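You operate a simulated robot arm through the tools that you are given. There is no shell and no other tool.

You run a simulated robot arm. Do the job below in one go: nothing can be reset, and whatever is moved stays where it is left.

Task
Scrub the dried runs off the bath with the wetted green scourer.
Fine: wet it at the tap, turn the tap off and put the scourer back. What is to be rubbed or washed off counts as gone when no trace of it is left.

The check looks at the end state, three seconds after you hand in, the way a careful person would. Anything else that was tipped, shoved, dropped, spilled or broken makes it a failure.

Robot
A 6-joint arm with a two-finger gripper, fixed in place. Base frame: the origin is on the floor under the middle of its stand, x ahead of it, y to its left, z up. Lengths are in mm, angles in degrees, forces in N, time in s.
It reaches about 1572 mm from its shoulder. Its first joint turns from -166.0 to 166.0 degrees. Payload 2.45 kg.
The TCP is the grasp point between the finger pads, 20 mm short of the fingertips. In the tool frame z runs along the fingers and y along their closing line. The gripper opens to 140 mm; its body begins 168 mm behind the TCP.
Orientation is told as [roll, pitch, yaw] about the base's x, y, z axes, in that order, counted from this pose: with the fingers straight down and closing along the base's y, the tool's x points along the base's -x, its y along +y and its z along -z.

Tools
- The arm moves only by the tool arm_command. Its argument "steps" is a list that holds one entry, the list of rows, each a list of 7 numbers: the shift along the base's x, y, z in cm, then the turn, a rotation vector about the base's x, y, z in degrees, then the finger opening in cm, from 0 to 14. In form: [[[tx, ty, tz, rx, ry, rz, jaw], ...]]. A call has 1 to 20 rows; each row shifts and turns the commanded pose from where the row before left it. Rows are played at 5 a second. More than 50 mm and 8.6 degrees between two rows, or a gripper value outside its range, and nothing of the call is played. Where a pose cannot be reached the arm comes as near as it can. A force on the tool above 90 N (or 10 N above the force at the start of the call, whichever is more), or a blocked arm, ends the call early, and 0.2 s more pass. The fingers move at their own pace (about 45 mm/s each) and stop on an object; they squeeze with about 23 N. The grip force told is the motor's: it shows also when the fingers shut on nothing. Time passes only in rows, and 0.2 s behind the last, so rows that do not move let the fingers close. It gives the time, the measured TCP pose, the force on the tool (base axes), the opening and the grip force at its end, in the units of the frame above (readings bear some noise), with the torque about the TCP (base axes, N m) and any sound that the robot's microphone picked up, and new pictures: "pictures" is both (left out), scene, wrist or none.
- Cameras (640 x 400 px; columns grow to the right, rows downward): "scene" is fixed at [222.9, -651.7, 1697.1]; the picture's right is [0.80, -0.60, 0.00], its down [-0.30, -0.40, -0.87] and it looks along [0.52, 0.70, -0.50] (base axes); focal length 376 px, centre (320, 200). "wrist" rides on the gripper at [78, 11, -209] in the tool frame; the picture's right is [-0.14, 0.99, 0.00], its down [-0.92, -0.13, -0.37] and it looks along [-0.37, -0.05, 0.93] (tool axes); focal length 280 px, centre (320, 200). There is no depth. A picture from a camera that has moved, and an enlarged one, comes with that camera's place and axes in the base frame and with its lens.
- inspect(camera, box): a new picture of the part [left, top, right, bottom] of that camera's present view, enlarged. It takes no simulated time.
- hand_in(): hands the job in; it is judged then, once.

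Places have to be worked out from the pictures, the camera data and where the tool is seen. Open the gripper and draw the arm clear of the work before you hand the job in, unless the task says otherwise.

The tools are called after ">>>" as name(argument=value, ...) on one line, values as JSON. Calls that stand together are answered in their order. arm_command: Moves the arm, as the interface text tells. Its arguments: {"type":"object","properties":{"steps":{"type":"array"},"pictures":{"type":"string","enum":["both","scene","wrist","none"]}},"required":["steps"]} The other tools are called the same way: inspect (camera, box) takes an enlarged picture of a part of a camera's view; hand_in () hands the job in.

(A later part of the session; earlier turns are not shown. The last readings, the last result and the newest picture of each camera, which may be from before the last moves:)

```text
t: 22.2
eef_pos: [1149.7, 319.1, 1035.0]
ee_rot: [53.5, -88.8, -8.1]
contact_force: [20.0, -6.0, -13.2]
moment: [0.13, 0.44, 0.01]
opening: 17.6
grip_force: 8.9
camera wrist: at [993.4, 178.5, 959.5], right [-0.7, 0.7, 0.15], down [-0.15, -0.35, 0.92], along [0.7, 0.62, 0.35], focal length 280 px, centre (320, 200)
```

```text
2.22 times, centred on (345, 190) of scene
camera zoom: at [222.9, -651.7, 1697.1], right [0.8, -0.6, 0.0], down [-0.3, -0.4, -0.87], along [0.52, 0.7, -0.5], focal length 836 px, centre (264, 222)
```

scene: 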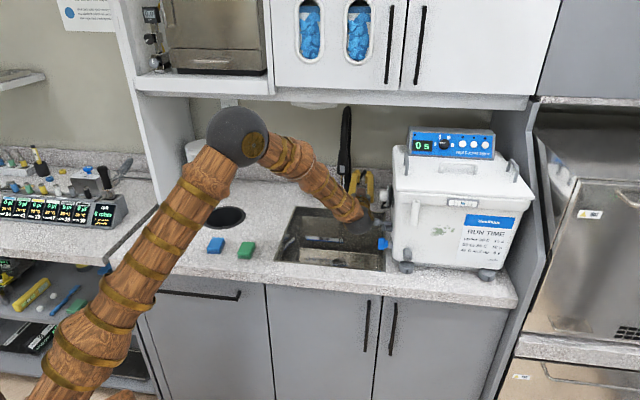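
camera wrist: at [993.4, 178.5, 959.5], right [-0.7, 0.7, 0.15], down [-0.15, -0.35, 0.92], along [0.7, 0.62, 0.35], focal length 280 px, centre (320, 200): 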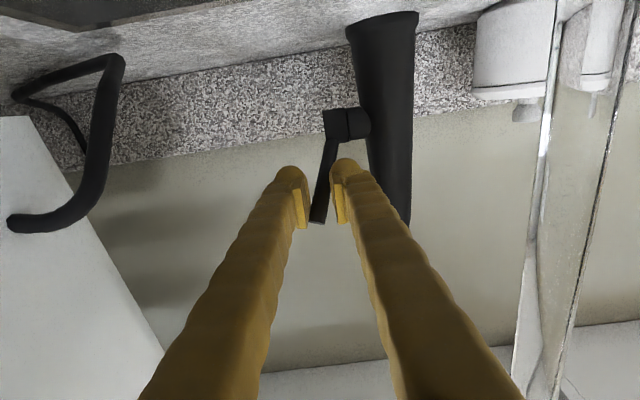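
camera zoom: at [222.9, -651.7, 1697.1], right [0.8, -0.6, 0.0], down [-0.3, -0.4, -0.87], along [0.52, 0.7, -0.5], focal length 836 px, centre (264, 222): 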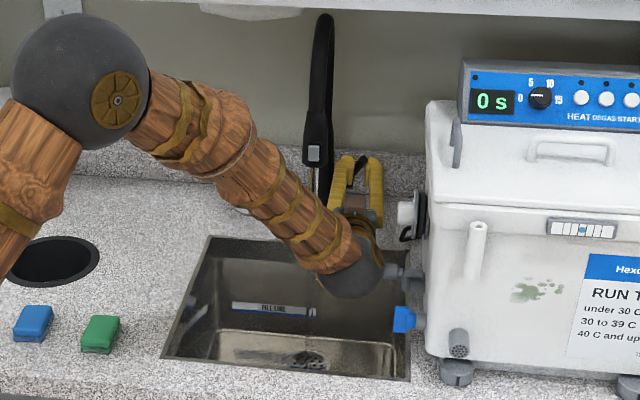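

Water is running now: a clear stream shows in both views. I release the lever and back straight out along the approach line.

>>> arm_command(steps=[[[0, 0, 0, 0, 0, 0, 3.6], [0, 0, 0, 0, 0, 0, 4.0], [-1.5, -1.5, 0, 0, 0, 0, 4.0], [-2.5, -2.5, 0, 0, 0, 0, 4.0], [-3.0, -3.0, 0, 0, 0, 0, 4.0], [-3.0, -3.0, 0, 0, 0, 0, 4.0], [-3.0, -3.0, 0, 0, 0, 0, 4.0], [-3.0, -3.0, 0, 0, 0, 0, 4.0]]], pictures="both")

>>> inspect(camera="scene", box=[270, 100, 420, 280])

>>> inspect(camera="wrist", box=[270, 0, 470, 200])

```text
t: 24.0
eef_pos: [991.7, 156.4, 1040.6]
ee_rot: [72.8, -89.2, -27.8]
contact_force: [0.6, 0.3, 0.7]
moment: [0.04, -0.02, 0.0]
opening: 39.9
grip_force: 0.1
camera wrist: at [835.5, 15.9, 963.1], right [-0.7, 0.7, 0.15], down [-0.16, -0.36, 0.92], along [0.7, 0.62, 0.36], focal length 280 px, centre (320, 200)
```

scene: 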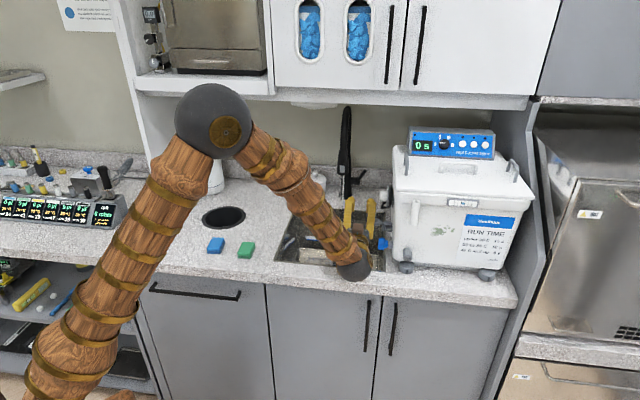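
wrist: 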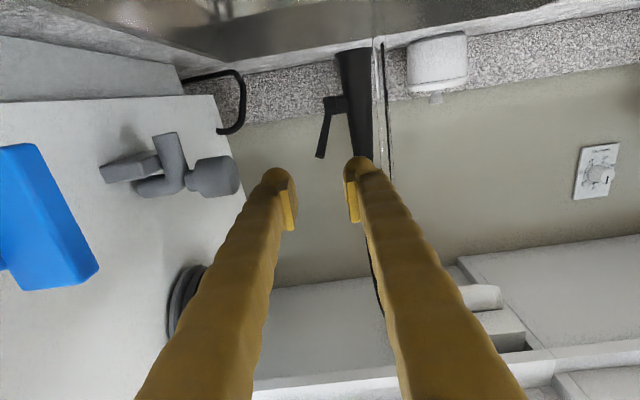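

```text
2.22 times, centred on (345, 190) of scene
camera zoom: at [222.9, -651.7, 1697.1], right [0.8, -0.6, 0.0], down [-0.3, -0.4, -0.87], along [0.52, 0.7, -0.5], focal length 836 px, centre (264, 222)
```

zoom: 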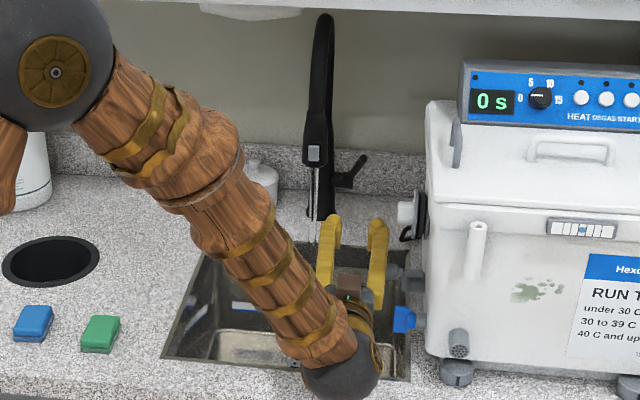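

```text
2.00 times, centred on (370, 100) of wrist
camera zoom: at [835.5, 15.9, 963.1], right [-0.7, 0.7, 0.15], down [-0.16, -0.36, 0.92], along [0.7, 0.62, 0.36], focal length 561 px, centre (220, 400)
```

zoom: 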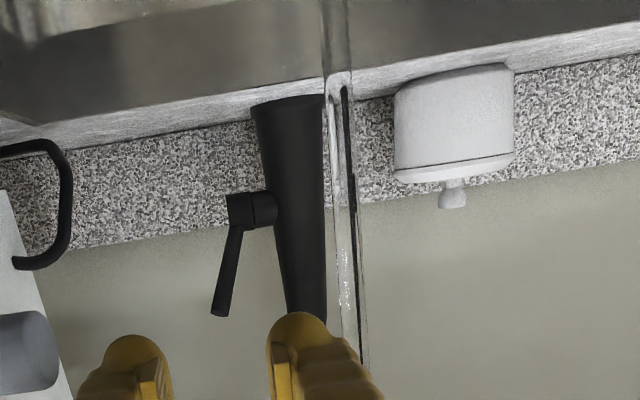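

The stream is steady and the lever stays forward. I now reverse my path: yaw back towards 8° while rising, then tilt the fingers down.

>>> arm_command(steps=[[[-2.0, -0.55, 1.93, 0, 0, -7.44, 6], [-2.0, -0.55, 1.93, 0, 0, -7.44, 6], [-2.0, -0.55, 1.93, 0, 0, -7.44, 6], [-2.0, -0.55, 1.93, 0, 0, -7.44, 6], [-2.0, -0.55, 1.93, 0, 0, -7.44, 6], [-1.25, -0.19, 1.1, -1.02, 8.11, 0, 6], [-1.25, -0.19, 1.1, -1.02, 8.11, 0, 6], [-1.25, -0.19, 1.1, -1.02, 8.11, 0, 6], [-1.25, -0.19, 1.1, -1.02, 8.11, 0, 6], [-1.25, -0.19, 1.1, -1.02, 8.11, 0, 6], [-1.25, -0.19, 1.1, -1.02, 8.11, 0, 6], [-1.25, -0.19, 1.1, -1.02, 8.11, 0, 6], [-1.25, -0.19, 1.1, -1.02, 8.11, 0, 6], [-1.25, -0.19, 1.1, -1.02, 8.11, 0, 6], [-1.25, -0.19, 1.1, -1.02, 8.11, 0, 6], [-1.25, -0.19, 1.1, -1.02, 8.11, 0, 6]]], pictures="both")

```text
t: 27.4
eef_pos: [757.7, 107.4, 1259.9]
ee_rot: [0.8, 0.3, 6.4]
contact_force: [0.0, -0.2, 0.1]
moment: [-0.02, -0.02, 0.02]
opening: 60.1
grip_force: 0.1
camera wrist: at [679.1, 107.4, 1468.2], right [0.03, 1.0, 0.01], down [0.93, -0.03, 0.36], along [0.36, 0.0, -0.93], focal length 280 px, centre (320, 200)
```

scene: 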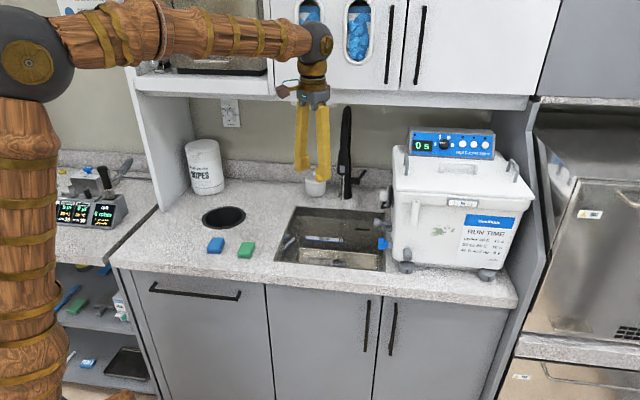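
wrist: 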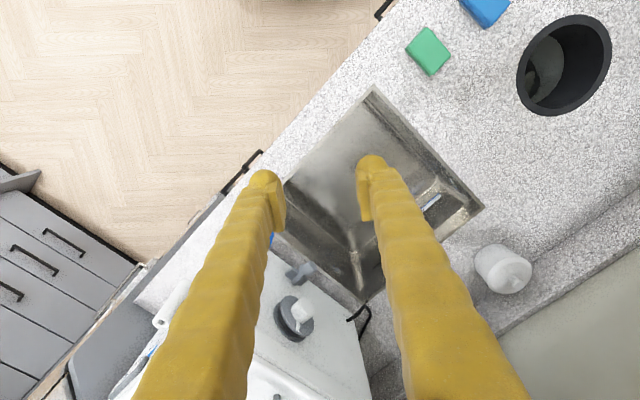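

Tool is vertical again. I'll check the sink's water and the tap before fetching the scourer.

>>> inspect(camera="scene", box=[270, 150, 400, 280])

>>> inspect(camera="wrist", box=[380, 0, 480, 100])

```text
3.08 times, centred on (335, 215) of scene
camera zoom: at [222.9, -651.7, 1697.1], right [0.8, -0.6, 0.0], down [-0.3, -0.4, -0.87], along [0.52, 0.7, -0.5], focal length 1157 px, centre (274, 154)
```

zoom: 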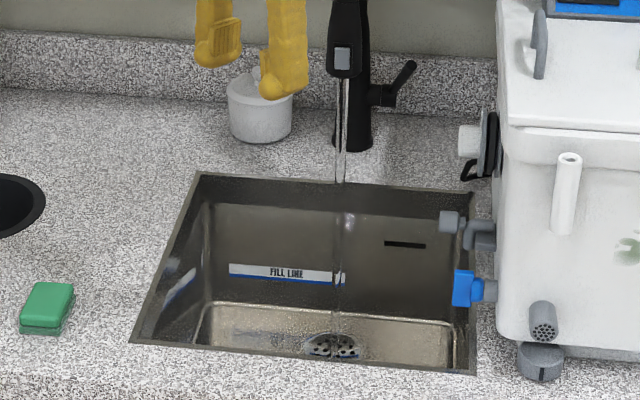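

```text
4.00 times, centred on (430, 50) of wrist
camera zoom: at [679.1, 107.4, 1468.2], right [0.03, 1.0, 0.01], down [0.93, -0.03, 0.36], along [0.36, 0.0, -0.93], focal length 1122 px, centre (-120, 800)
```

zoom: 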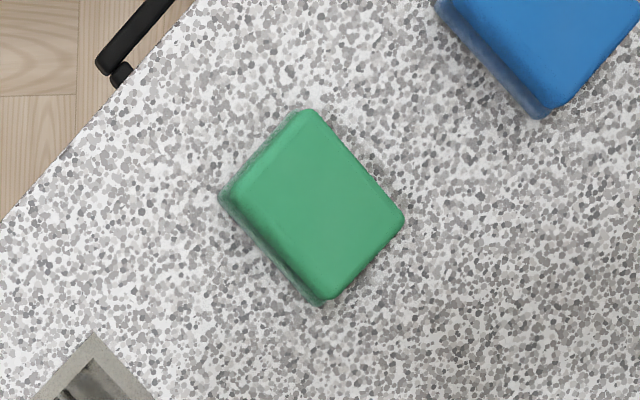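

The sink drains freely, so the running water is safe. The scourer's centre is about (622, 306), its top near z 925, with its long side about 64 mm along 47.5° and its short side about 42–46 mm. I move above it with the yaw matched.

>>> arm_command(steps=[[[-2.25, 3.3, -2.5, 0, 0, 8.22, 7], [-2.25, 3.3, -2.5, 0, 0, 8.22, 8], [-2.25, 3.3, -2.5, 0, 0, 8.22, 8], [-2.25, 3.3, -2.5, 0, 0, 8.22, 8], [-2.25, 3.3, -2.5, 0, 0, 8.22, 8], [-2.25, 3.3, -2.5, 0, 0, 0, 8], [0, 0, -4, 0, 0, 0, 8]]], pictures="both")

>>> inspect(camera="wrist", box=[240, 100, 400, 260])

```text
t: 29.0
eef_pos: [621.6, 305.6, 1069.7]
ee_rot: [0.7, 0.1, 47.5]
contact_force: [0.5, -0.8, -0.6]
moment: [0.0, 0.02, 0.01]
opening: 79.7
grip_force: 0.1
camera wrist: at [562.2, 253.7, 1279.4], right [-0.64, 0.77, 0.01], down [0.72, 0.59, 0.36], along [0.27, 0.24, -0.93], focal length 280 px, centre (320, 200)
```

scene: 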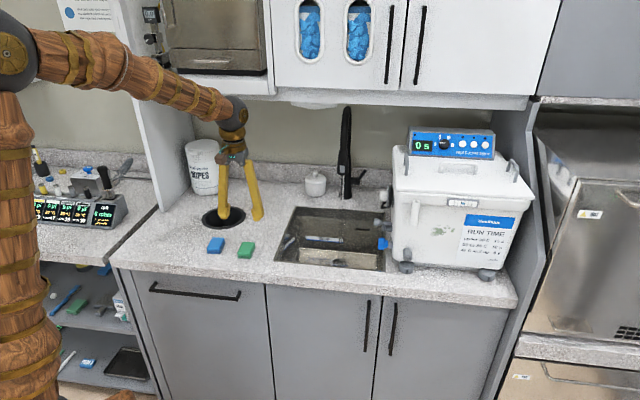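
wrist: 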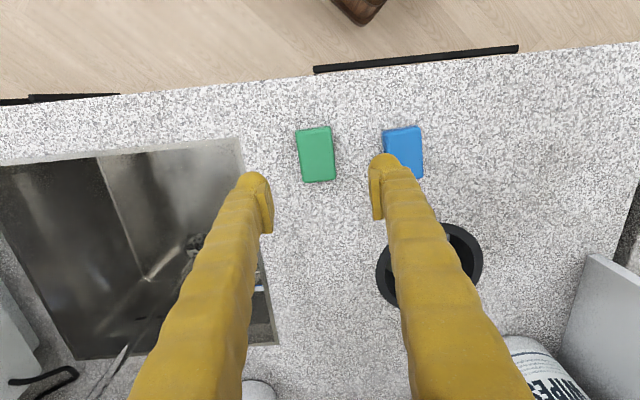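

```text
2.50 times, centred on (320, 180) of wrist
camera zoom: at [562.2, 253.7, 1279.4], right [-0.64, 0.77, 0.01], down [0.72, 0.59, 0.36], along [0.27, 0.24, -0.93], focal length 701 px, centre (320, 250)
```

zoom: 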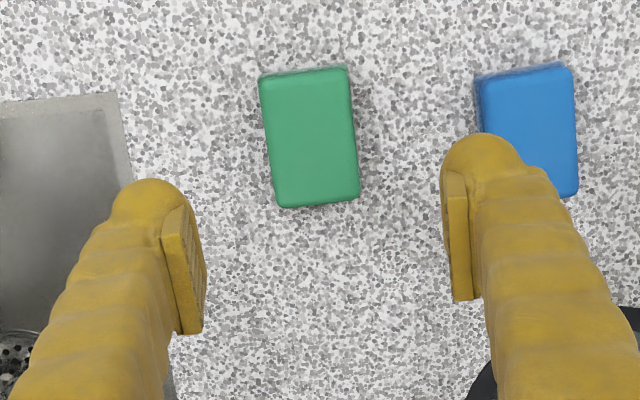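

The scourer sits about 5 mm to the +s side of the tool axis, with its orientation matched. I shift over it and descend to TCP z≈940.

>>> arm_command(steps=[[[0.19, -0.27, -2, 0, 0, 0, 7], [0, 0, -3.7, 0, 0, 0, 7], [0, 0, -3.7, 0, 0, 0, 7], [0, 0, -3.6, 0, 0, 0, 7], [0, 0, 0, 0, 0, 0, 7]]], pictures="both")

>>> inspect(camera="wrist", box=[240, 120, 400, 280])

>>> inspect(camera="scene", box=[200, 200, 300, 280])

```text
t: 30.2
eef_pos: [622.7, 301.6, 942.2]
ee_rot: [0.8, 0.2, 47.5]
contact_force: [-0.1, -0.2, -0.8]
moment: [0.0, 0.0, 0.06]
opening: 70.0
grip_force: 0.0
camera wrist: at [564.5, 250.4, 1151.1], right [-0.64, 0.77, 0.01], down [0.72, 0.59, 0.36], along [0.27, 0.24, -0.93], focal length 280 px, centre (320, 200)
```

scene: 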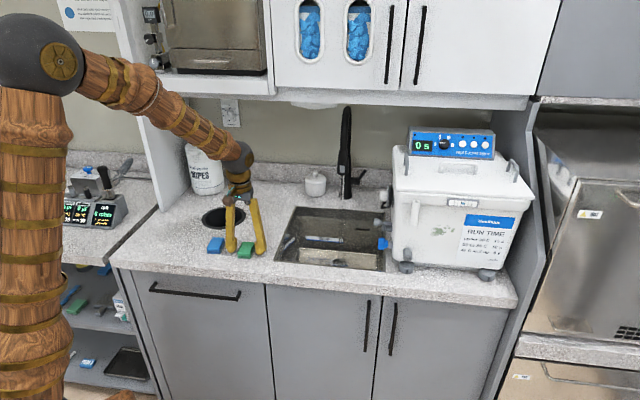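
wrist: 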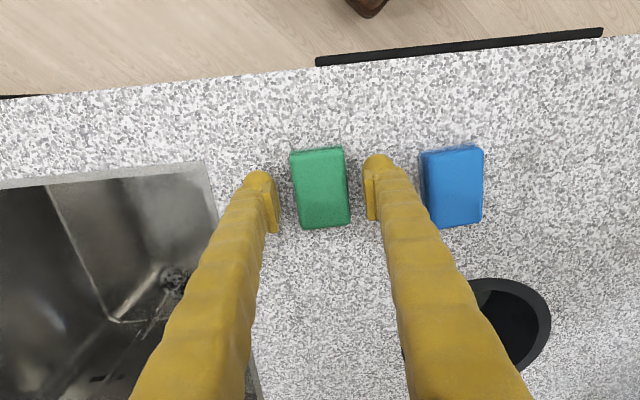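

```text
2.50 times, centred on (320, 200) of wrist
camera zoom: at [564.5, 250.4, 1151.1], right [-0.64, 0.77, 0.01], down [0.72, 0.59, 0.36], along [0.27, 0.24, -0.93], focal length 701 px, centre (320, 200)
```

zoom: 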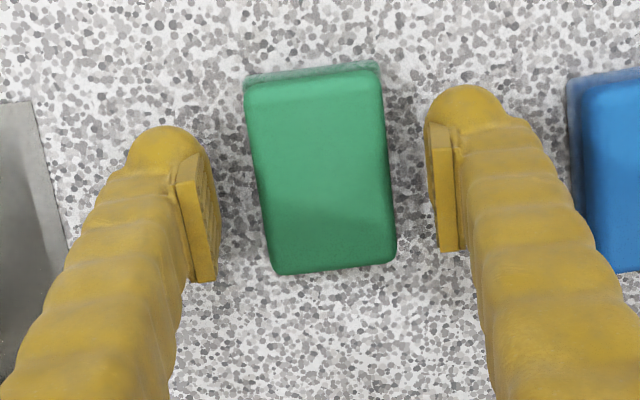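

```text
5.00 times, centred on (250, 240) of scene
camera zoom: at [222.9, -651.7, 1697.1], right [0.8, -0.6, 0.0], down [-0.3, -0.4, -0.87], along [0.52, 0.7, -0.5], focal length 1880 px, centre (670, 0)
```

zoom: 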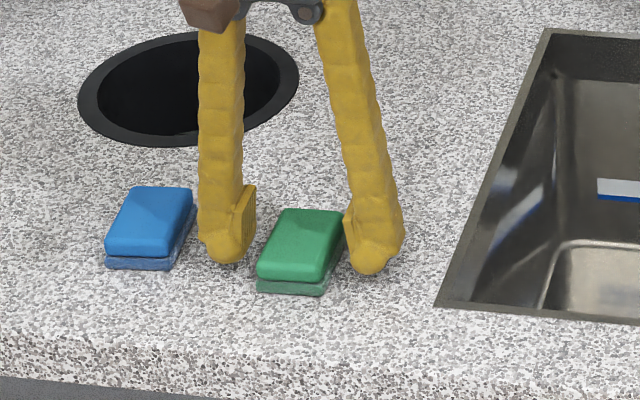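

The fingers straddle the scourer evenly. I feel for the counter by lowering in small steps and watching the vertical force.

>>> arm_command(steps=[[[0, 0, -0.8, 0, 0, 0, 7], [0, 0, -0.6, 0, 0, 0, 7]]], pictures="none")

>>> arm_command(steps=[[[0, 0, -0.3, 0, 0, 0, 7], [0, 0, 0, 0, 0, 0, 7]]], pictures="none")

>>> arm_command(steps=[[[0, 0, -0.3, 0, 0, 0, 7], [0, 0, 0, 0, 0, 0, 7]]], pictures="none")

```text
t: 30.8
eef_pos: [623.8, 303.5, 933.6]
ee_rot: [0.7, 0.0, 47.4]
contact_force: [-12.5, -8.5, 26.8]
moment: [-1.0, -0.7, -0.71]
opening: 69.8
grip_force: 0.1
stopped in row 2: the force on the tool passed its limit at 114 N (the readings are from after the stop); the commanded pose is now the measured one
```

```text
t: 31.3
eef_pos: [625.2, 302.1, 933.3]
ee_rot: [0.6, -0.1, 47.4]
contact_force: [-12.9, -6.5, 24.5]
moment: [-0.9, -0.59, -0.6]
opening: 68.6
grip_force: 0.1
stopped in row 2: the force on the tool passed its limit at 94 N (the readings are from after the stop); the commanded pose is now the measured one
```

```text
t: 31.8
eef_pos: [625.7, 302.2, 934.0]
ee_rot: [0.7, -0.2, 47.3]
contact_force: [-14.1, -6.6, 24.6]
moment: [-0.89, -0.52, -0.68]
opening: 67.4
grip_force: 0.1
stopped in row 2: the force on the tool passed its limit at 95 N (the readings are from after the stop); the commanded pose is now the measured one
```

The counter surface is at about z≈914, with fingertips touching at TCP z≈934. I raise 7 mm so the scourer will stick out past the fingertips, then close on it.

>>> arm_command(steps=[[[0, 0, 0.7, 0, 0, 0, 7], [0, 0, 0, 0, 0, 0, 6], [0, 0, 0, 0, 0, 0, 5], [0, 0, 0, 0, 0, 0, 4], [0, 0, 0, 0, 0, 0, 3], [0, 0, 0, 0, 0, 0, 3]]], pictures="both")

>>> inspect(camera="wrist", box=[240, 120, 400, 280])

>>> inspect(camera="scene", box=[200, 200, 300, 280])

```text
t: 33.2
eef_pos: [625.4, 302.6, 939.7]
ee_rot: [0.7, -0.2, 47.4]
contact_force: [0.3, -0.4, 0.5]
moment: [0.0, 0.0, -0.01]
opening: 44.1
grip_force: 23.0
camera wrist: at [564.9, 250.3, 1148.7], right [-0.64, 0.77, 0.01], down [0.72, 0.59, 0.37], along [0.28, 0.24, -0.93], focal length 280 px, centre (320, 200)
```

scene: 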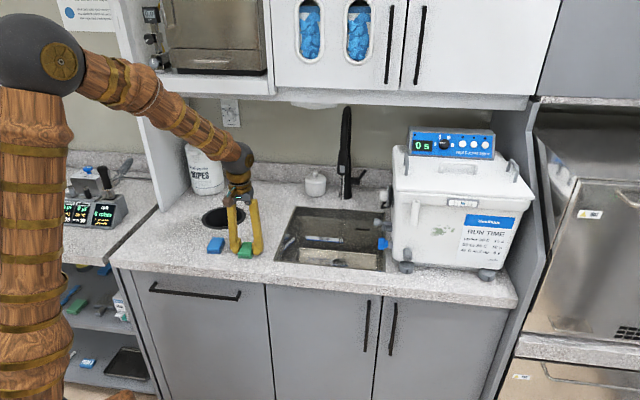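
wrist: 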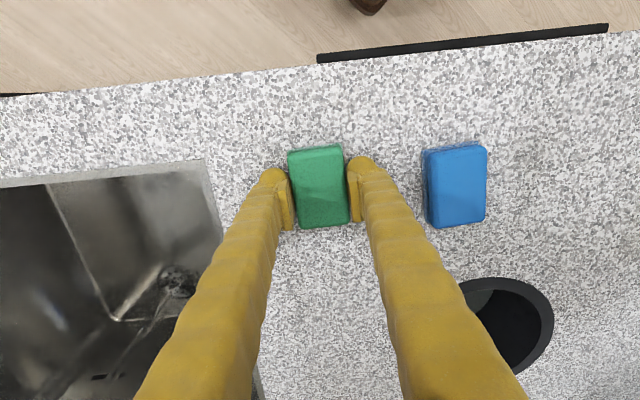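

```text
2.50 times, centred on (320, 200) of wrist
camera zoom: at [564.9, 250.3, 1148.7], right [-0.64, 0.77, 0.01], down [0.72, 0.59, 0.37], along [0.28, 0.24, -0.93], focal length 701 px, centre (320, 200)
```

zoom: 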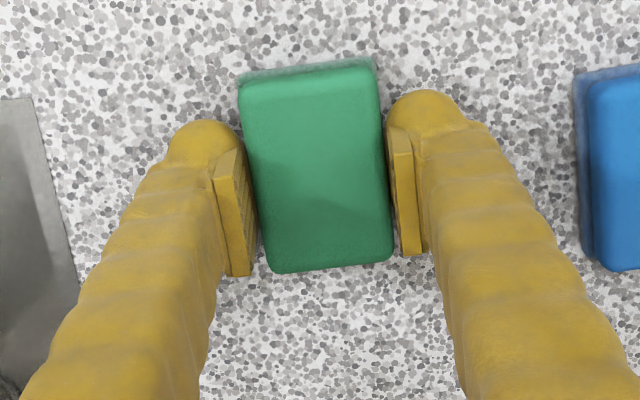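

```text
5.00 times, centred on (250, 240) of scene
camera zoom: at [222.9, -651.7, 1697.1], right [0.8, -0.6, 0.0], down [-0.3, -0.4, -0.87], along [0.52, 0.7, -0.5], focal length 1880 px, centre (670, 0)
```

zoom: 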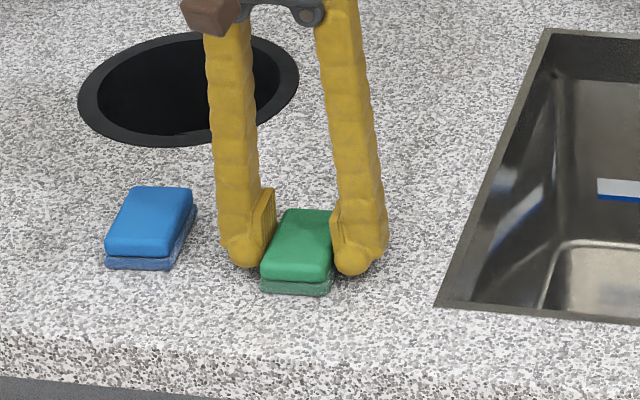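

The scourer is gripped (44 mm). I lift it, then carry it over the sink while tilting the tool about 50° forward so it can go under the spout from the front.

>>> arm_command(steps=[[[0, 0, 2, 0, 0, 0, 3], [0, 0, 4, 0, 0, 0, 3], [0, 0, 4.5, 0, 0, 0, 3], [0, 0, 4.5, 0, 0, 0, 3], [2.98, -2.2, 0, 4.6, -4.23, 0, 3], [2.98, -2.2, 0, 4.6, -4.23, 0, 3], [2.98, -2.2, 0, 4.6, -4.23, 0, 3], [2.98, -2.2, 0, 4.6, -4.23, 0, 3], [2.98, -2.2, 0, 4.6, -4.23, 0, 3], [2.98, -2.2, 0, 4.6, -4.23, 0, 3], [2.98, -2.2, 0, 4.6, -4.23, 0, 3], [2.98, -2.2, 0, 4.6, -4.23, 0, 3]]], pictures="both")

```text
t: 35.8
eef_pos: [866.6, 127.1, 1088.8]
ee_rot: [0.7, -50.3, 47.4]
contact_force: [0.0, -0.9, 0.2]
moment: [-0.01, -0.03, 0.03]
opening: 44.0
grip_force: 23.0
camera wrist: at [716.0, -22.7, 1162.2], right [-0.67, 0.73, 0.11], down [0.3, 0.14, 0.94], along [0.67, 0.67, -0.31], focal length 280 px, centre (320, 200)
```

scene: 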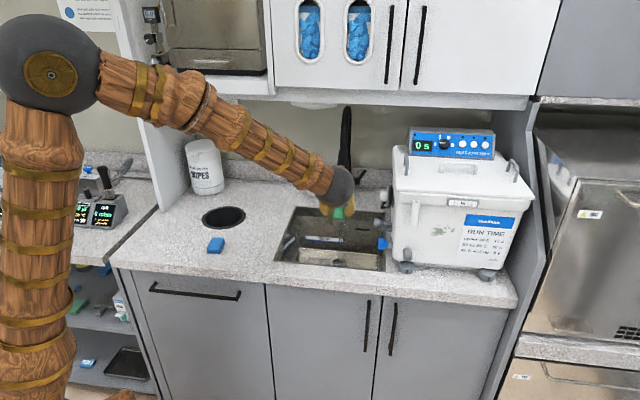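
wrist: 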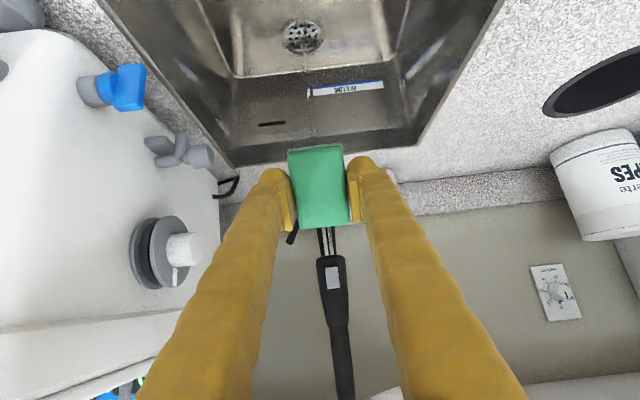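

The scourer is held firmly and lines up with the stream. I lower it and go forward under the spout, then dwell and move it a little so it soaks.

>>> arm_command(steps=[[[2.45, 2.57, -1.78, 0, 0, 0, 3], [2.45, 2.57, -1.78, 0, 0, 0, 3], [2.45, 2.57, -1.78, 0, 0, 0, 3], [2.45, 2.57, -1.78, 0, 0, 0, 3], [2.45, 2.57, -1.78, 0, 0, 0, 3], [0, 0, 0, 0, 0, 0, 3], [0, 0, 0, 0, 0, 0, 3]]], pictures="both")

>>> inspect(camera="wrist", box=[240, 100, 420, 280])

>>> inspect(camera="scene", box=[290, 150, 400, 280])

```text
t: 37.4
eef_pos: [987.5, 255.4, 1001.5]
ee_rot: [0.6, -50.2, 47.3]
contact_force: [0.1, -0.2, -0.1]
moment: [-0.03, -0.01, 0.0]
opening: 44.4
grip_force: 23.4
camera wrist: at [837.5, 105.8, 1075.4], right [-0.67, 0.73, 0.11], down [0.31, 0.14, 0.94], along [0.67, 0.67, -0.32], focal length 280 px, centre (320, 200)
```

scene: 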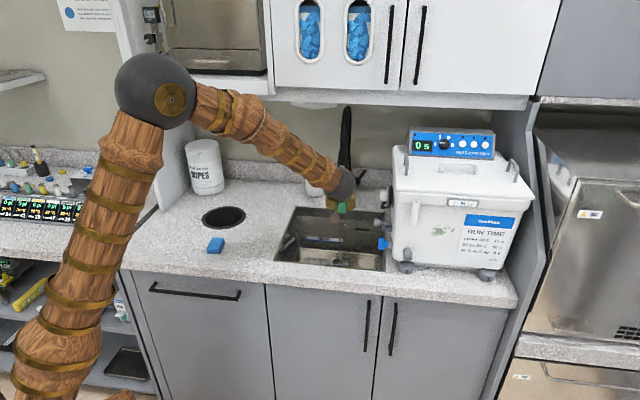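
wrist: 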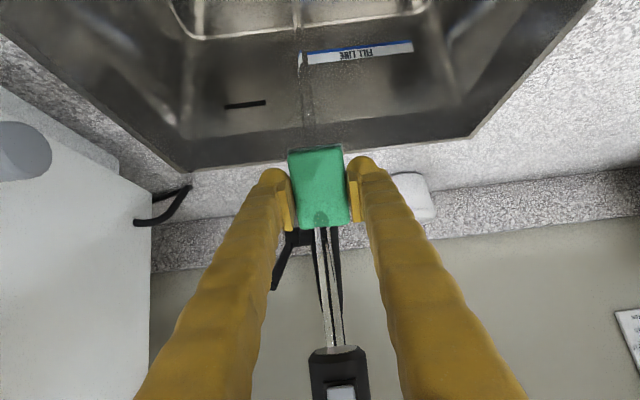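

```text
2.22 times, centred on (330, 190) of wrist
camera zoom: at [837.5, 105.8, 1075.4], right [-0.67, 0.73, 0.11], down [0.31, 0.14, 0.94], along [0.67, 0.67, -0.32], focal length 623 px, centre (298, 222)
```

zoom: 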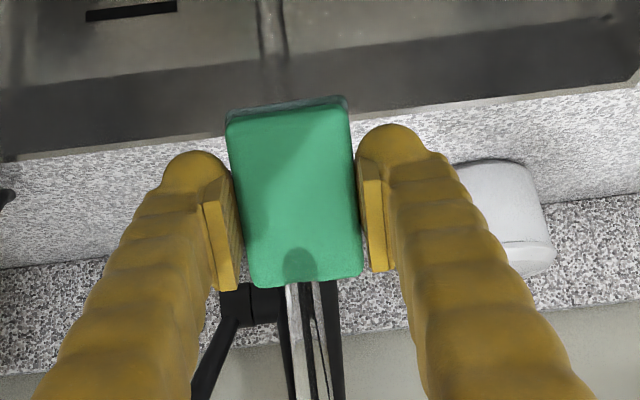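

```text
3.08 times, centred on (345, 215) of scene
camera zoom: at [222.9, -651.7, 1697.1], right [0.8, -0.6, 0.0], down [-0.3, -0.4, -0.87], along [0.52, 0.7, -0.5], focal length 1157 px, centre (243, 154)
```

zoom: 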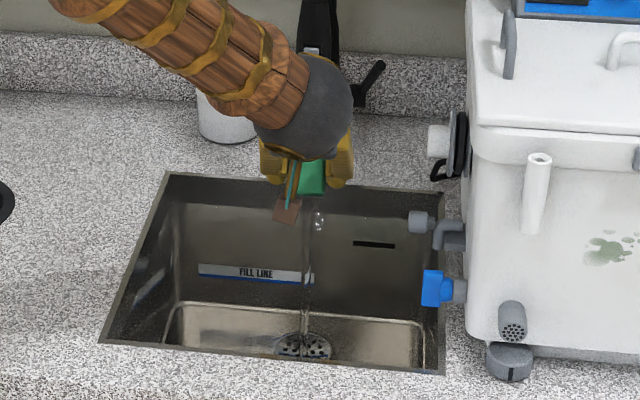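

Water is hitting the scourer's rear edge and a dark wet patch is showing. I move it forward and side to side in small steps so that all of it gets soaked.

>>> arm_command(steps=[[[0.7, 0.7, 0, 0, 0, 0, 3], [0, 0, 0, 0, 0, 0, 3], [0.7, 0.7, 0, 0, 0, 0, 3], [0, 0, 0, 0, 0, 0, 3], [0.7, 0.7, 0, 0, 0, 0, 3], [0, 0, 0, 0, 0, 0, 3], [0.8, -0.8, 0, 0, 0, 0, 3], [-0.7, -0.7, 0, 0, 0, 0, 3], [-0.7, -0.7, 0, 0, 0, 0, 3], [0, 0, 0, 0, 0, 0, 3], [-0.8, 0.8, 0, 0, 0, 0, 3], [-0.8, 0.8, 0, 0, 0, 0, 3], [0.7, 0.7, 0, 0, 0, 0, 3], [0.7, 0.7, 0, 0, 0, 0, 3], [0.8, -0.8, 0, 0, 0, 0, 3], [0, 0, 0, 0, 0, 0, 3], [0, 0, 0, 0, 0, 0, 3]]], pictures="both")

>>> inspect(camera="wrist", box=[240, 100, 420, 280])

>>> inspect(camera="scene", box=[290, 150, 400, 280])

```text
t: 41.0
eef_pos: [1007.8, 276.2, 1001.4]
ee_rot: [0.6, -50.1, 47.4]
contact_force: [0.0, -0.7, -0.2]
moment: [-0.01, -0.01, 0.01]
opening: 43.9
grip_force: 22.9
camera wrist: at [857.4, 127.0, 1075.5], right [-0.67, 0.73, 0.11], down [0.31, 0.14, 0.94], along [0.67, 0.67, -0.32], focal length 280 px, centre (320, 200)
```

scene: 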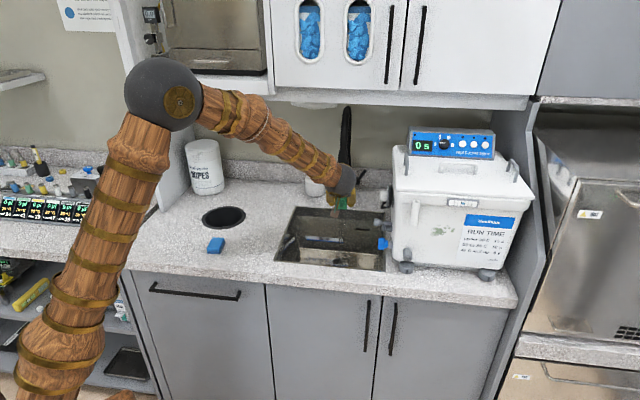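
wrist: 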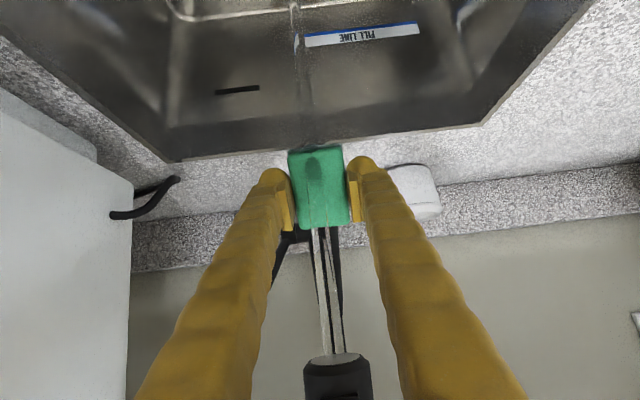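

```text
2.22 times, centred on (330, 190) of wrist
camera zoom: at [857.4, 127.0, 1075.5], right [-0.67, 0.73, 0.11], down [0.31, 0.14, 0.94], along [0.67, 0.67, -0.32], focal length 623 px, centre (298, 222)
```

zoom: 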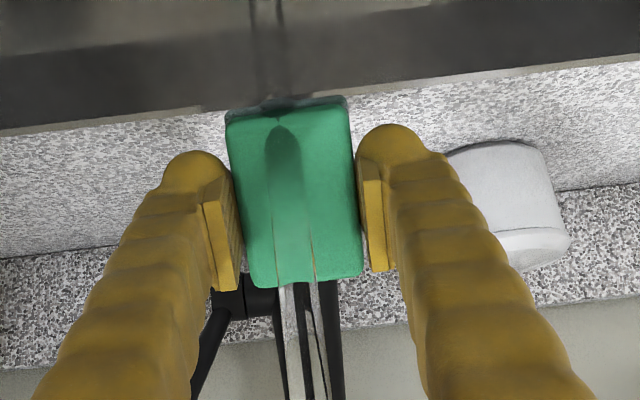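

```text
3.08 times, centred on (345, 215) of scene
camera zoom: at [222.9, -651.7, 1697.1], right [0.8, -0.6, 0.0], down [-0.3, -0.4, -0.87], along [0.52, 0.7, -0.5], focal length 1157 px, centre (243, 154)
```

zoom: 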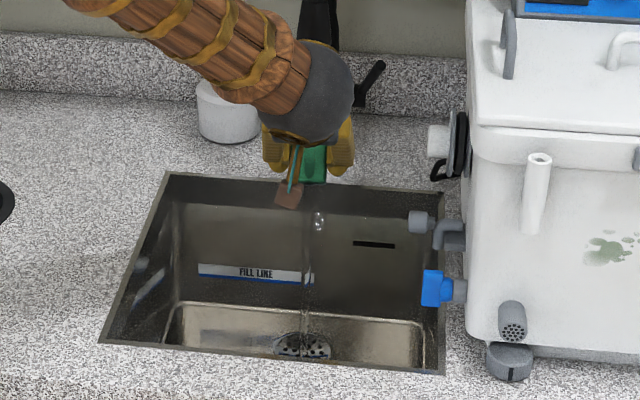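

The scourer looks uniformly darker, so it seems wet. I hold it a second longer, withdraw from under the stream, and let it drip over the sink.

>>> arm_command(steps=[[[0, 0, 0, 0, 0, 0, 3], [0, 0, 0, 0, 0, 0, 3], [0, 0, 0, 0, 0, 0, 3], [0, 0, 0, 0, 0, 0, 3], [-2.94, -2.94, 0.8, 0, 0, 0, 3], [-2.94, -2.94, 0.8, 0, 0, 0, 3], [-2.94, -2.94, 1.5, 0, 0, 0, 3], [-2.94, -2.94, 1.5, 0, 0, 0, 3], [-2.0, -2.0, 1.0, 0, 0, 0, 3], [0, 0, 0, 0, 0, 0, 3], [0, 0, 0, 0, 0, 0, 3], [0, 0, 0, 0, 0, 0, 3], [0, 0, 0, 0, 0, 0, 3]]], pictures="both")

>>> inspect(camera="wrist", box=[240, 100, 420, 280])

```text
t: 43.8
eef_pos: [870.1, 138.3, 1059.0]
ee_rot: [0.6, -50.2, 47.3]
contact_force: [0.3, -0.6, -0.5]
moment: [-0.03, -0.04, -0.01]
opening: 44.2
grip_force: 22.6
camera wrist: at [720.0, -10.8, 1133.2], right [-0.67, 0.73, 0.11], down [0.31, 0.14, 0.94], along [0.67, 0.67, -0.32], focal length 280 px, centre (320, 200)
```

scene: 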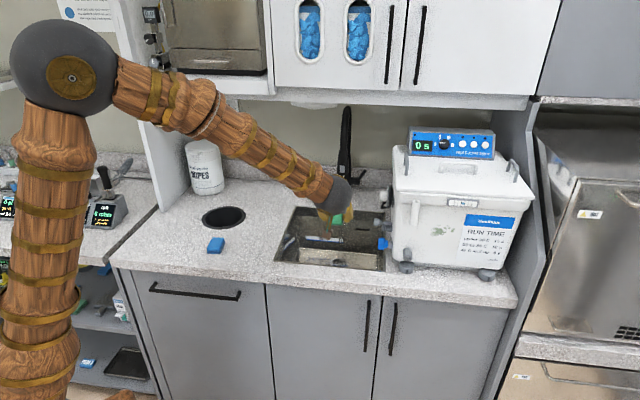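
wrist: 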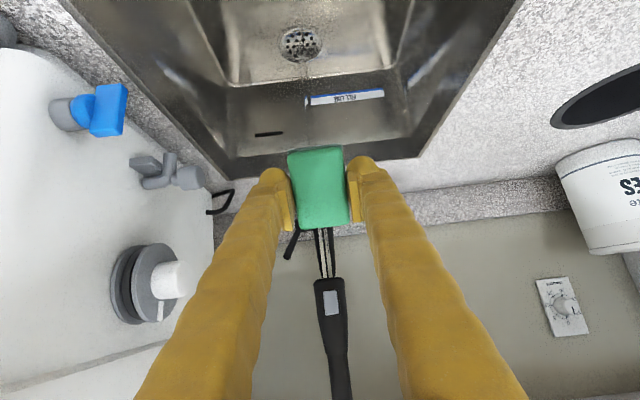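

```text
2.22 times, centred on (330, 190) of wrist
camera zoom: at [720.0, -10.8, 1133.2], right [-0.67, 0.73, 0.11], down [0.31, 0.14, 0.94], along [0.67, 0.67, -0.32], focal length 623 px, centre (298, 222)
```

zoom: 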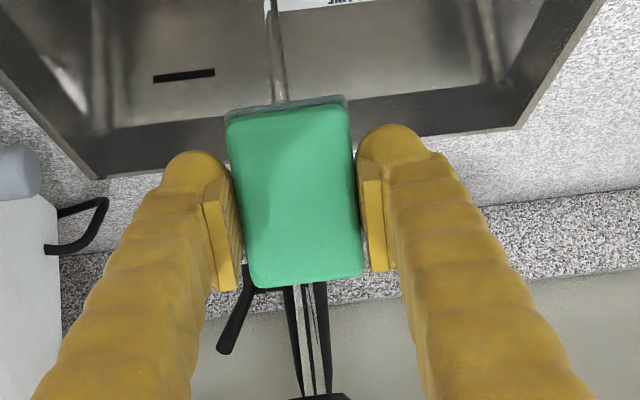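

Now I back away from the sink, level the tool, and move across in front of the bath, keeping well clear of its side fittings.

>>> arm_command(steps=[[[-2.66, -2.66, 1.0, 4.19, -3.87, 0, 3], [-2.66, -2.66, 1.0, 4.19, -3.87, 0, 3], [-2.66, -2.66, 1.0, 4.19, -3.87, 0, 3], [-2.66, -2.66, 1.0, 4.19, -3.87, 0, 3], [-2.66, -2.66, 1.0, 4.19, -3.87, 0, 3], [-2.66, -2.66, 1.0, 4.19, -3.87, 0, 3], [-2.66, -2.66, 1.0, 4.19, -3.87, 0, 3], [2.85, -2.85, -0.6, 0, 0, 0, 3], [2.85, -2.85, -0.6, 0, 0, 0, 3], [2.85, -2.85, -0.6, 0, 0, 0, 3], [2.85, -2.85, -0.6, 0, 0, 0, 3], [2.85, -2.85, -0.6, 0, 0, 0, 3], [2.85, -2.85, -0.6, 0, 0, 0, 3], [2.85, -2.85, -0.6, 0, 0, 0, 3], [2.85, -2.85, -0.6, 0, 0, 0, 3]]], pictures="both")

```text
t: 47.0
eef_pos: [912.9, -273.2, 1079.1]
ee_rot: [-151.5, -89.8, -160.7]
contact_force: [-0.3, 0.0, -0.9]
moment: [-0.06, 0.02, -0.02]
opening: 43.9
grip_force: 23.0
camera wrist: at [763.6, -422.2, 999.8], right [-0.74, 0.66, 0.14], down [-0.15, -0.36, 0.92], along [0.66, 0.66, 0.37], focal length 280 px, centre (320, 200)
```

scene: 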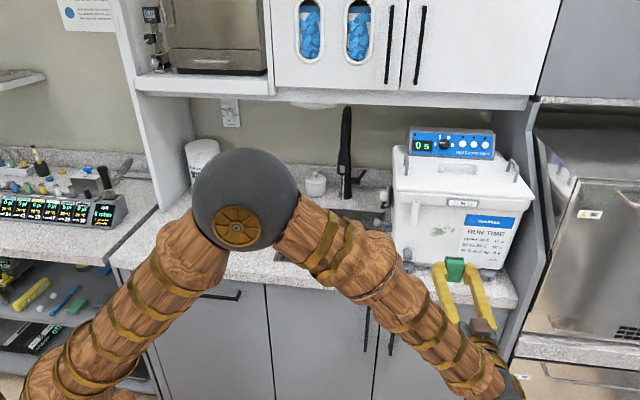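
wrist: 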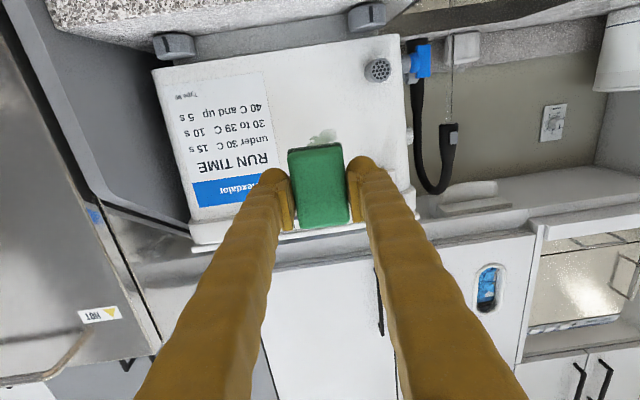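

The tool is level in front of the bath and the stain is just behind the scourer. I raise 60 mm so the camera can see the whole stain and I can fix its place relative to the tool axis.

>>> arm_command(steps=[[[0, 0, 3, 0, 0, 0, 3], [0, 0, 3, 0, 0, 0, 3]]], pictures="wrist")

>>> inspect(camera="wrist", box=[140, 0, 440, 190])

>>> inspect(camera="wrist", box=[270, 50, 380, 150])

```text
t: 47.6
eef_pos: [911.6, -274.0, 1140.5]
ee_rot: [-178.3, -89.9, -133.8]
contact_force: [0.6, 0.8, -0.7]
moment: [0.01, -0.02, -0.03]
opening: 44.1
grip_force: 22.7
camera wrist: at [762.8, -422.3, 1062.1], right [-0.74, 0.66, 0.14], down [-0.15, -0.36, 0.92], along [0.66, 0.66, 0.37], focal length 280 px, centre (320, 200)
```

wrist: 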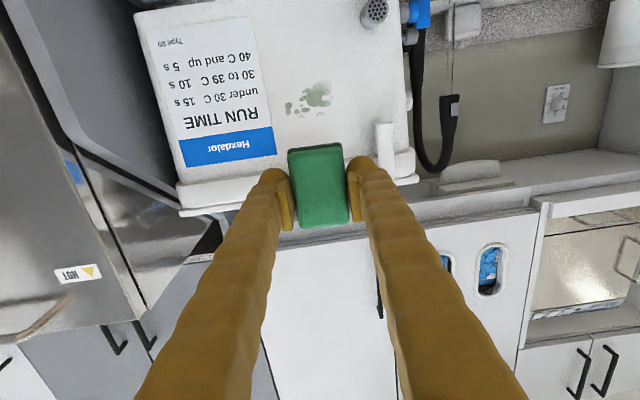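

```text
2.11 times, centred on (290, 95) of wrist
camera zoom: at [762.8, -422.3, 1062.1], right [-0.74, 0.66, 0.14], down [-0.15, -0.36, 0.92], along [0.66, 0.66, 0.37], focal length 590 px, centre (383, 421)
```

zoom: 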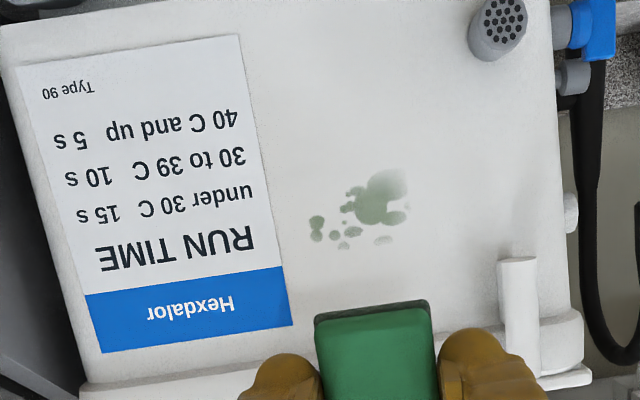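

```text
4.00 times, centred on (325, 100) of wrist
camera zoom: at [762.8, -422.3, 1062.1], right [-0.74, 0.66, 0.14], down [-0.15, -0.36, 0.92], along [0.66, 0.66, 0.37], focal length 1122 px, centre (300, 600)
```

zoom: 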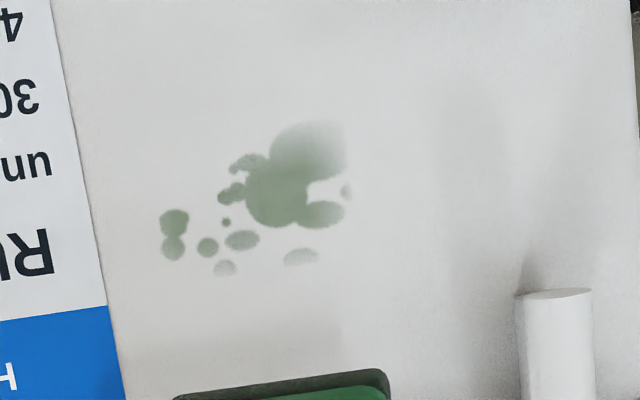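

The stain centre works out at about s≈838, z≈1074, on a face near d≈638 that is nearly parallel to the counter edge. I straighten the yaw by 1.5° and move to just short of the face in front of the stain.

>>> arm_command(steps=[[[2.386, 2.386, -1.66, 0, 0, -1.5, 3], [2.386, 2.386, -1.66, 0, 0, 0, 3], [2.386, 2.386, -1.66, 0, 0, 0, 3], [2.386, 2.386, -1.66, 0, 0, 0, 3], [0, 0, 0, 0, 0, 0, 3]]], pictures="both")

>>> inspect(camera="scene", box=[390, 180, 530, 300])

>>> inspect(camera="wrist", box=[220, 80, 420, 260])

```text
t: 48.8
eef_pos: [1006.2, -176.1, 1070.8]
ee_rot: [-163.0, -89.8, -150.5]
contact_force: [-0.6, -0.4, -0.6]
moment: [-0.01, 0.0, 0.0]
opening: 44.3
grip_force: 22.5
camera wrist: at [853.1, -321.0, 992.9], right [-0.72, 0.68, 0.14], down [-0.16, -0.36, 0.92], along [0.68, 0.64, 0.37], focal length 280 px, centre (320, 200)
```

scene: 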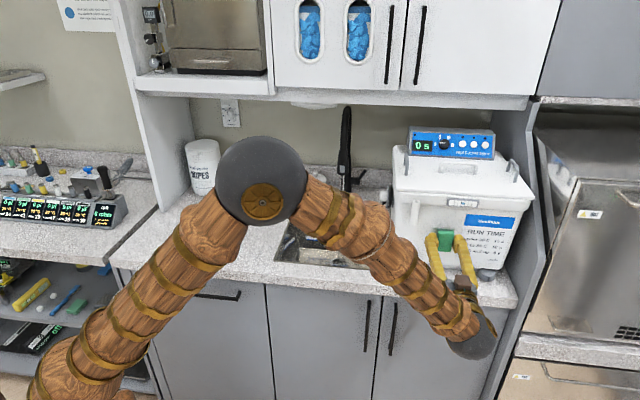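
wrist: 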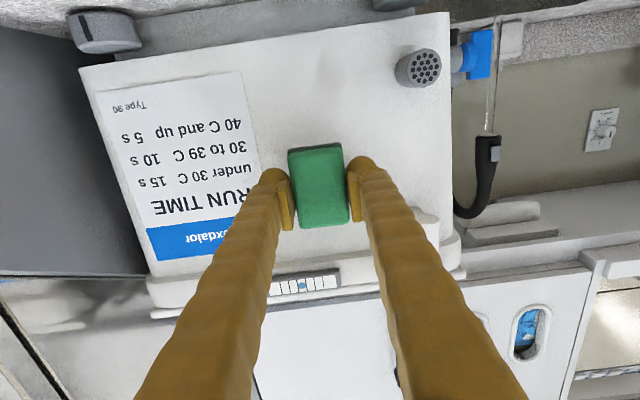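

```text
3.33 times, centred on (460, 240) of scene
camera zoom: at [222.9, -651.7, 1697.1], right [0.8, -0.6, 0.0], down [-0.3, -0.4, -0.87], along [0.52, 0.7, -0.5], focal length 1254 px, centre (-147, 67)
```

zoom: 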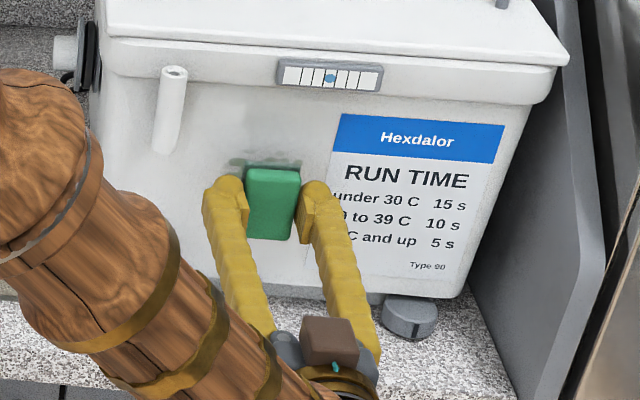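

```text
2.22 times, centred on (320, 170) of wrist
camera zoom: at [853.1, -321.0, 992.9], right [-0.72, 0.68, 0.14], down [-0.16, -0.36, 0.92], along [0.68, 0.64, 0.37], focal length 623 px, centre (320, 267)
```

zoom: 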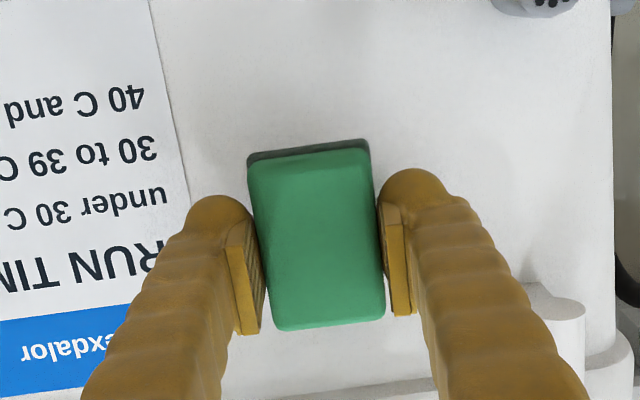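

The scourer is in front of the stain with about 25 mm to go. I close the gap in small steps while watching the contact force.

>>> arm_command(steps=[[[0.212, 0.212, 0, 0, 0, 0, 3], [0.212, 0.212, 0, 0, 0, 0, 3], [0.212, 0.212, 0, 0, 0, 0, 3], [0.212, 0.212, 0, 0, 0, 0, 3], [0, 0, 0, 0, 0, 0, 3]]], pictures="none")

>>> arm_command(steps=[[[0.141, 0.141, 0, 0, 0, 0, 3], [0.141, 0.141, 0, 0, 0, 0, 3], [0, 0, 0, 0, 0, 0, 3]]], pictures="none")

```text
t: 50.0
eef_pos: [1015.7, -169.9, 1071.9]
ee_rot: [-164.6, -90.0, -148.9]
contact_force: [-0.2, 0.4, -0.1]
moment: [0.0, 0.02, -0.01]
opening: 43.9
grip_force: 23.0
```

```text
t: 50.8
eef_pos: [1018.9, -169.0, 1071.7]
ee_rot: [-161.6, -89.9, -152.0]
contact_force: [0.9, 0.2, -0.1]
moment: [-0.02, 0.02, -0.02]
opening: 44.0
grip_force: 23.2
```

>>> arm_command(steps=[[[0.141, 0.141, 0, 0, 0, 0, 3], [0.141, 0.141, 0, 0, 0, 0, 3], [0, 0, 0, 0, 0, 0, 3]]], pictures="none")

>>> arm_command(steps=[[[0.141, 0.141, 0, 0, 0, 0, 3], [0.141, 0.141, 0, 0, 0, 0, 3], [0, 0, 0, 0, 0, 0, 3]]], pictures="none")

>>> arm_command(steps=[[[0.1, 0.1, 0, 0, 0, 0, 3], [0.1, 0.1, 0, 0, 0, 0, 3], [0, 0, 0, 0, 0, 0, 3]]], pictures="both")

```text
t: 51.6
eef_pos: [1021.1, -165.9, 1073.4]
ee_rot: [-161.4, -89.9, -152.1]
contact_force: [0.1, 0.0, -0.4]
moment: [0.0, -0.02, -0.03]
opening: 44.2
grip_force: 23.0
```

```text
t: 52.4
eef_pos: [1023.8, -162.2, 1072.6]
ee_rot: [-163.0, -90.0, -150.5]
contact_force: [-0.2, -0.3, 0.0]
moment: [0.0, 0.0, 0.0]
opening: 44.0
grip_force: 23.3
```

```text
t: 53.2
eef_pos: [1026.2, -160.4, 1071.7]
ee_rot: [-162.7, -90.0, -150.8]
contact_force: [0.4, 0.4, -0.6]
moment: [-0.02, -0.03, 0.02]
opening: 44.1
grip_force: 22.7
camera wrist: at [874.0, -305.0, 993.9], right [-0.72, 0.68, 0.14], down [-0.16, -0.36, 0.92], along [0.68, 0.64, 0.37], focal length 280 px, centre (320, 200)
```

scene: 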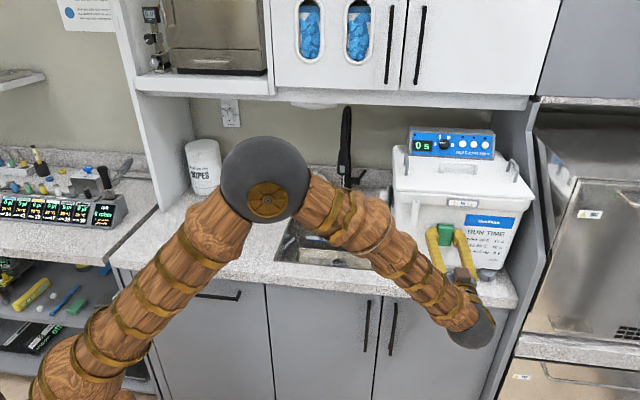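
wrist: 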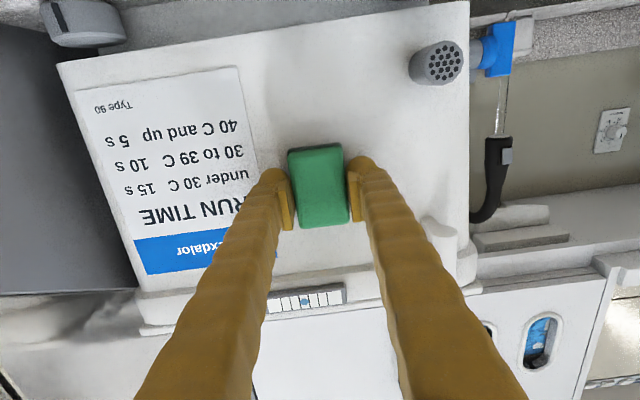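

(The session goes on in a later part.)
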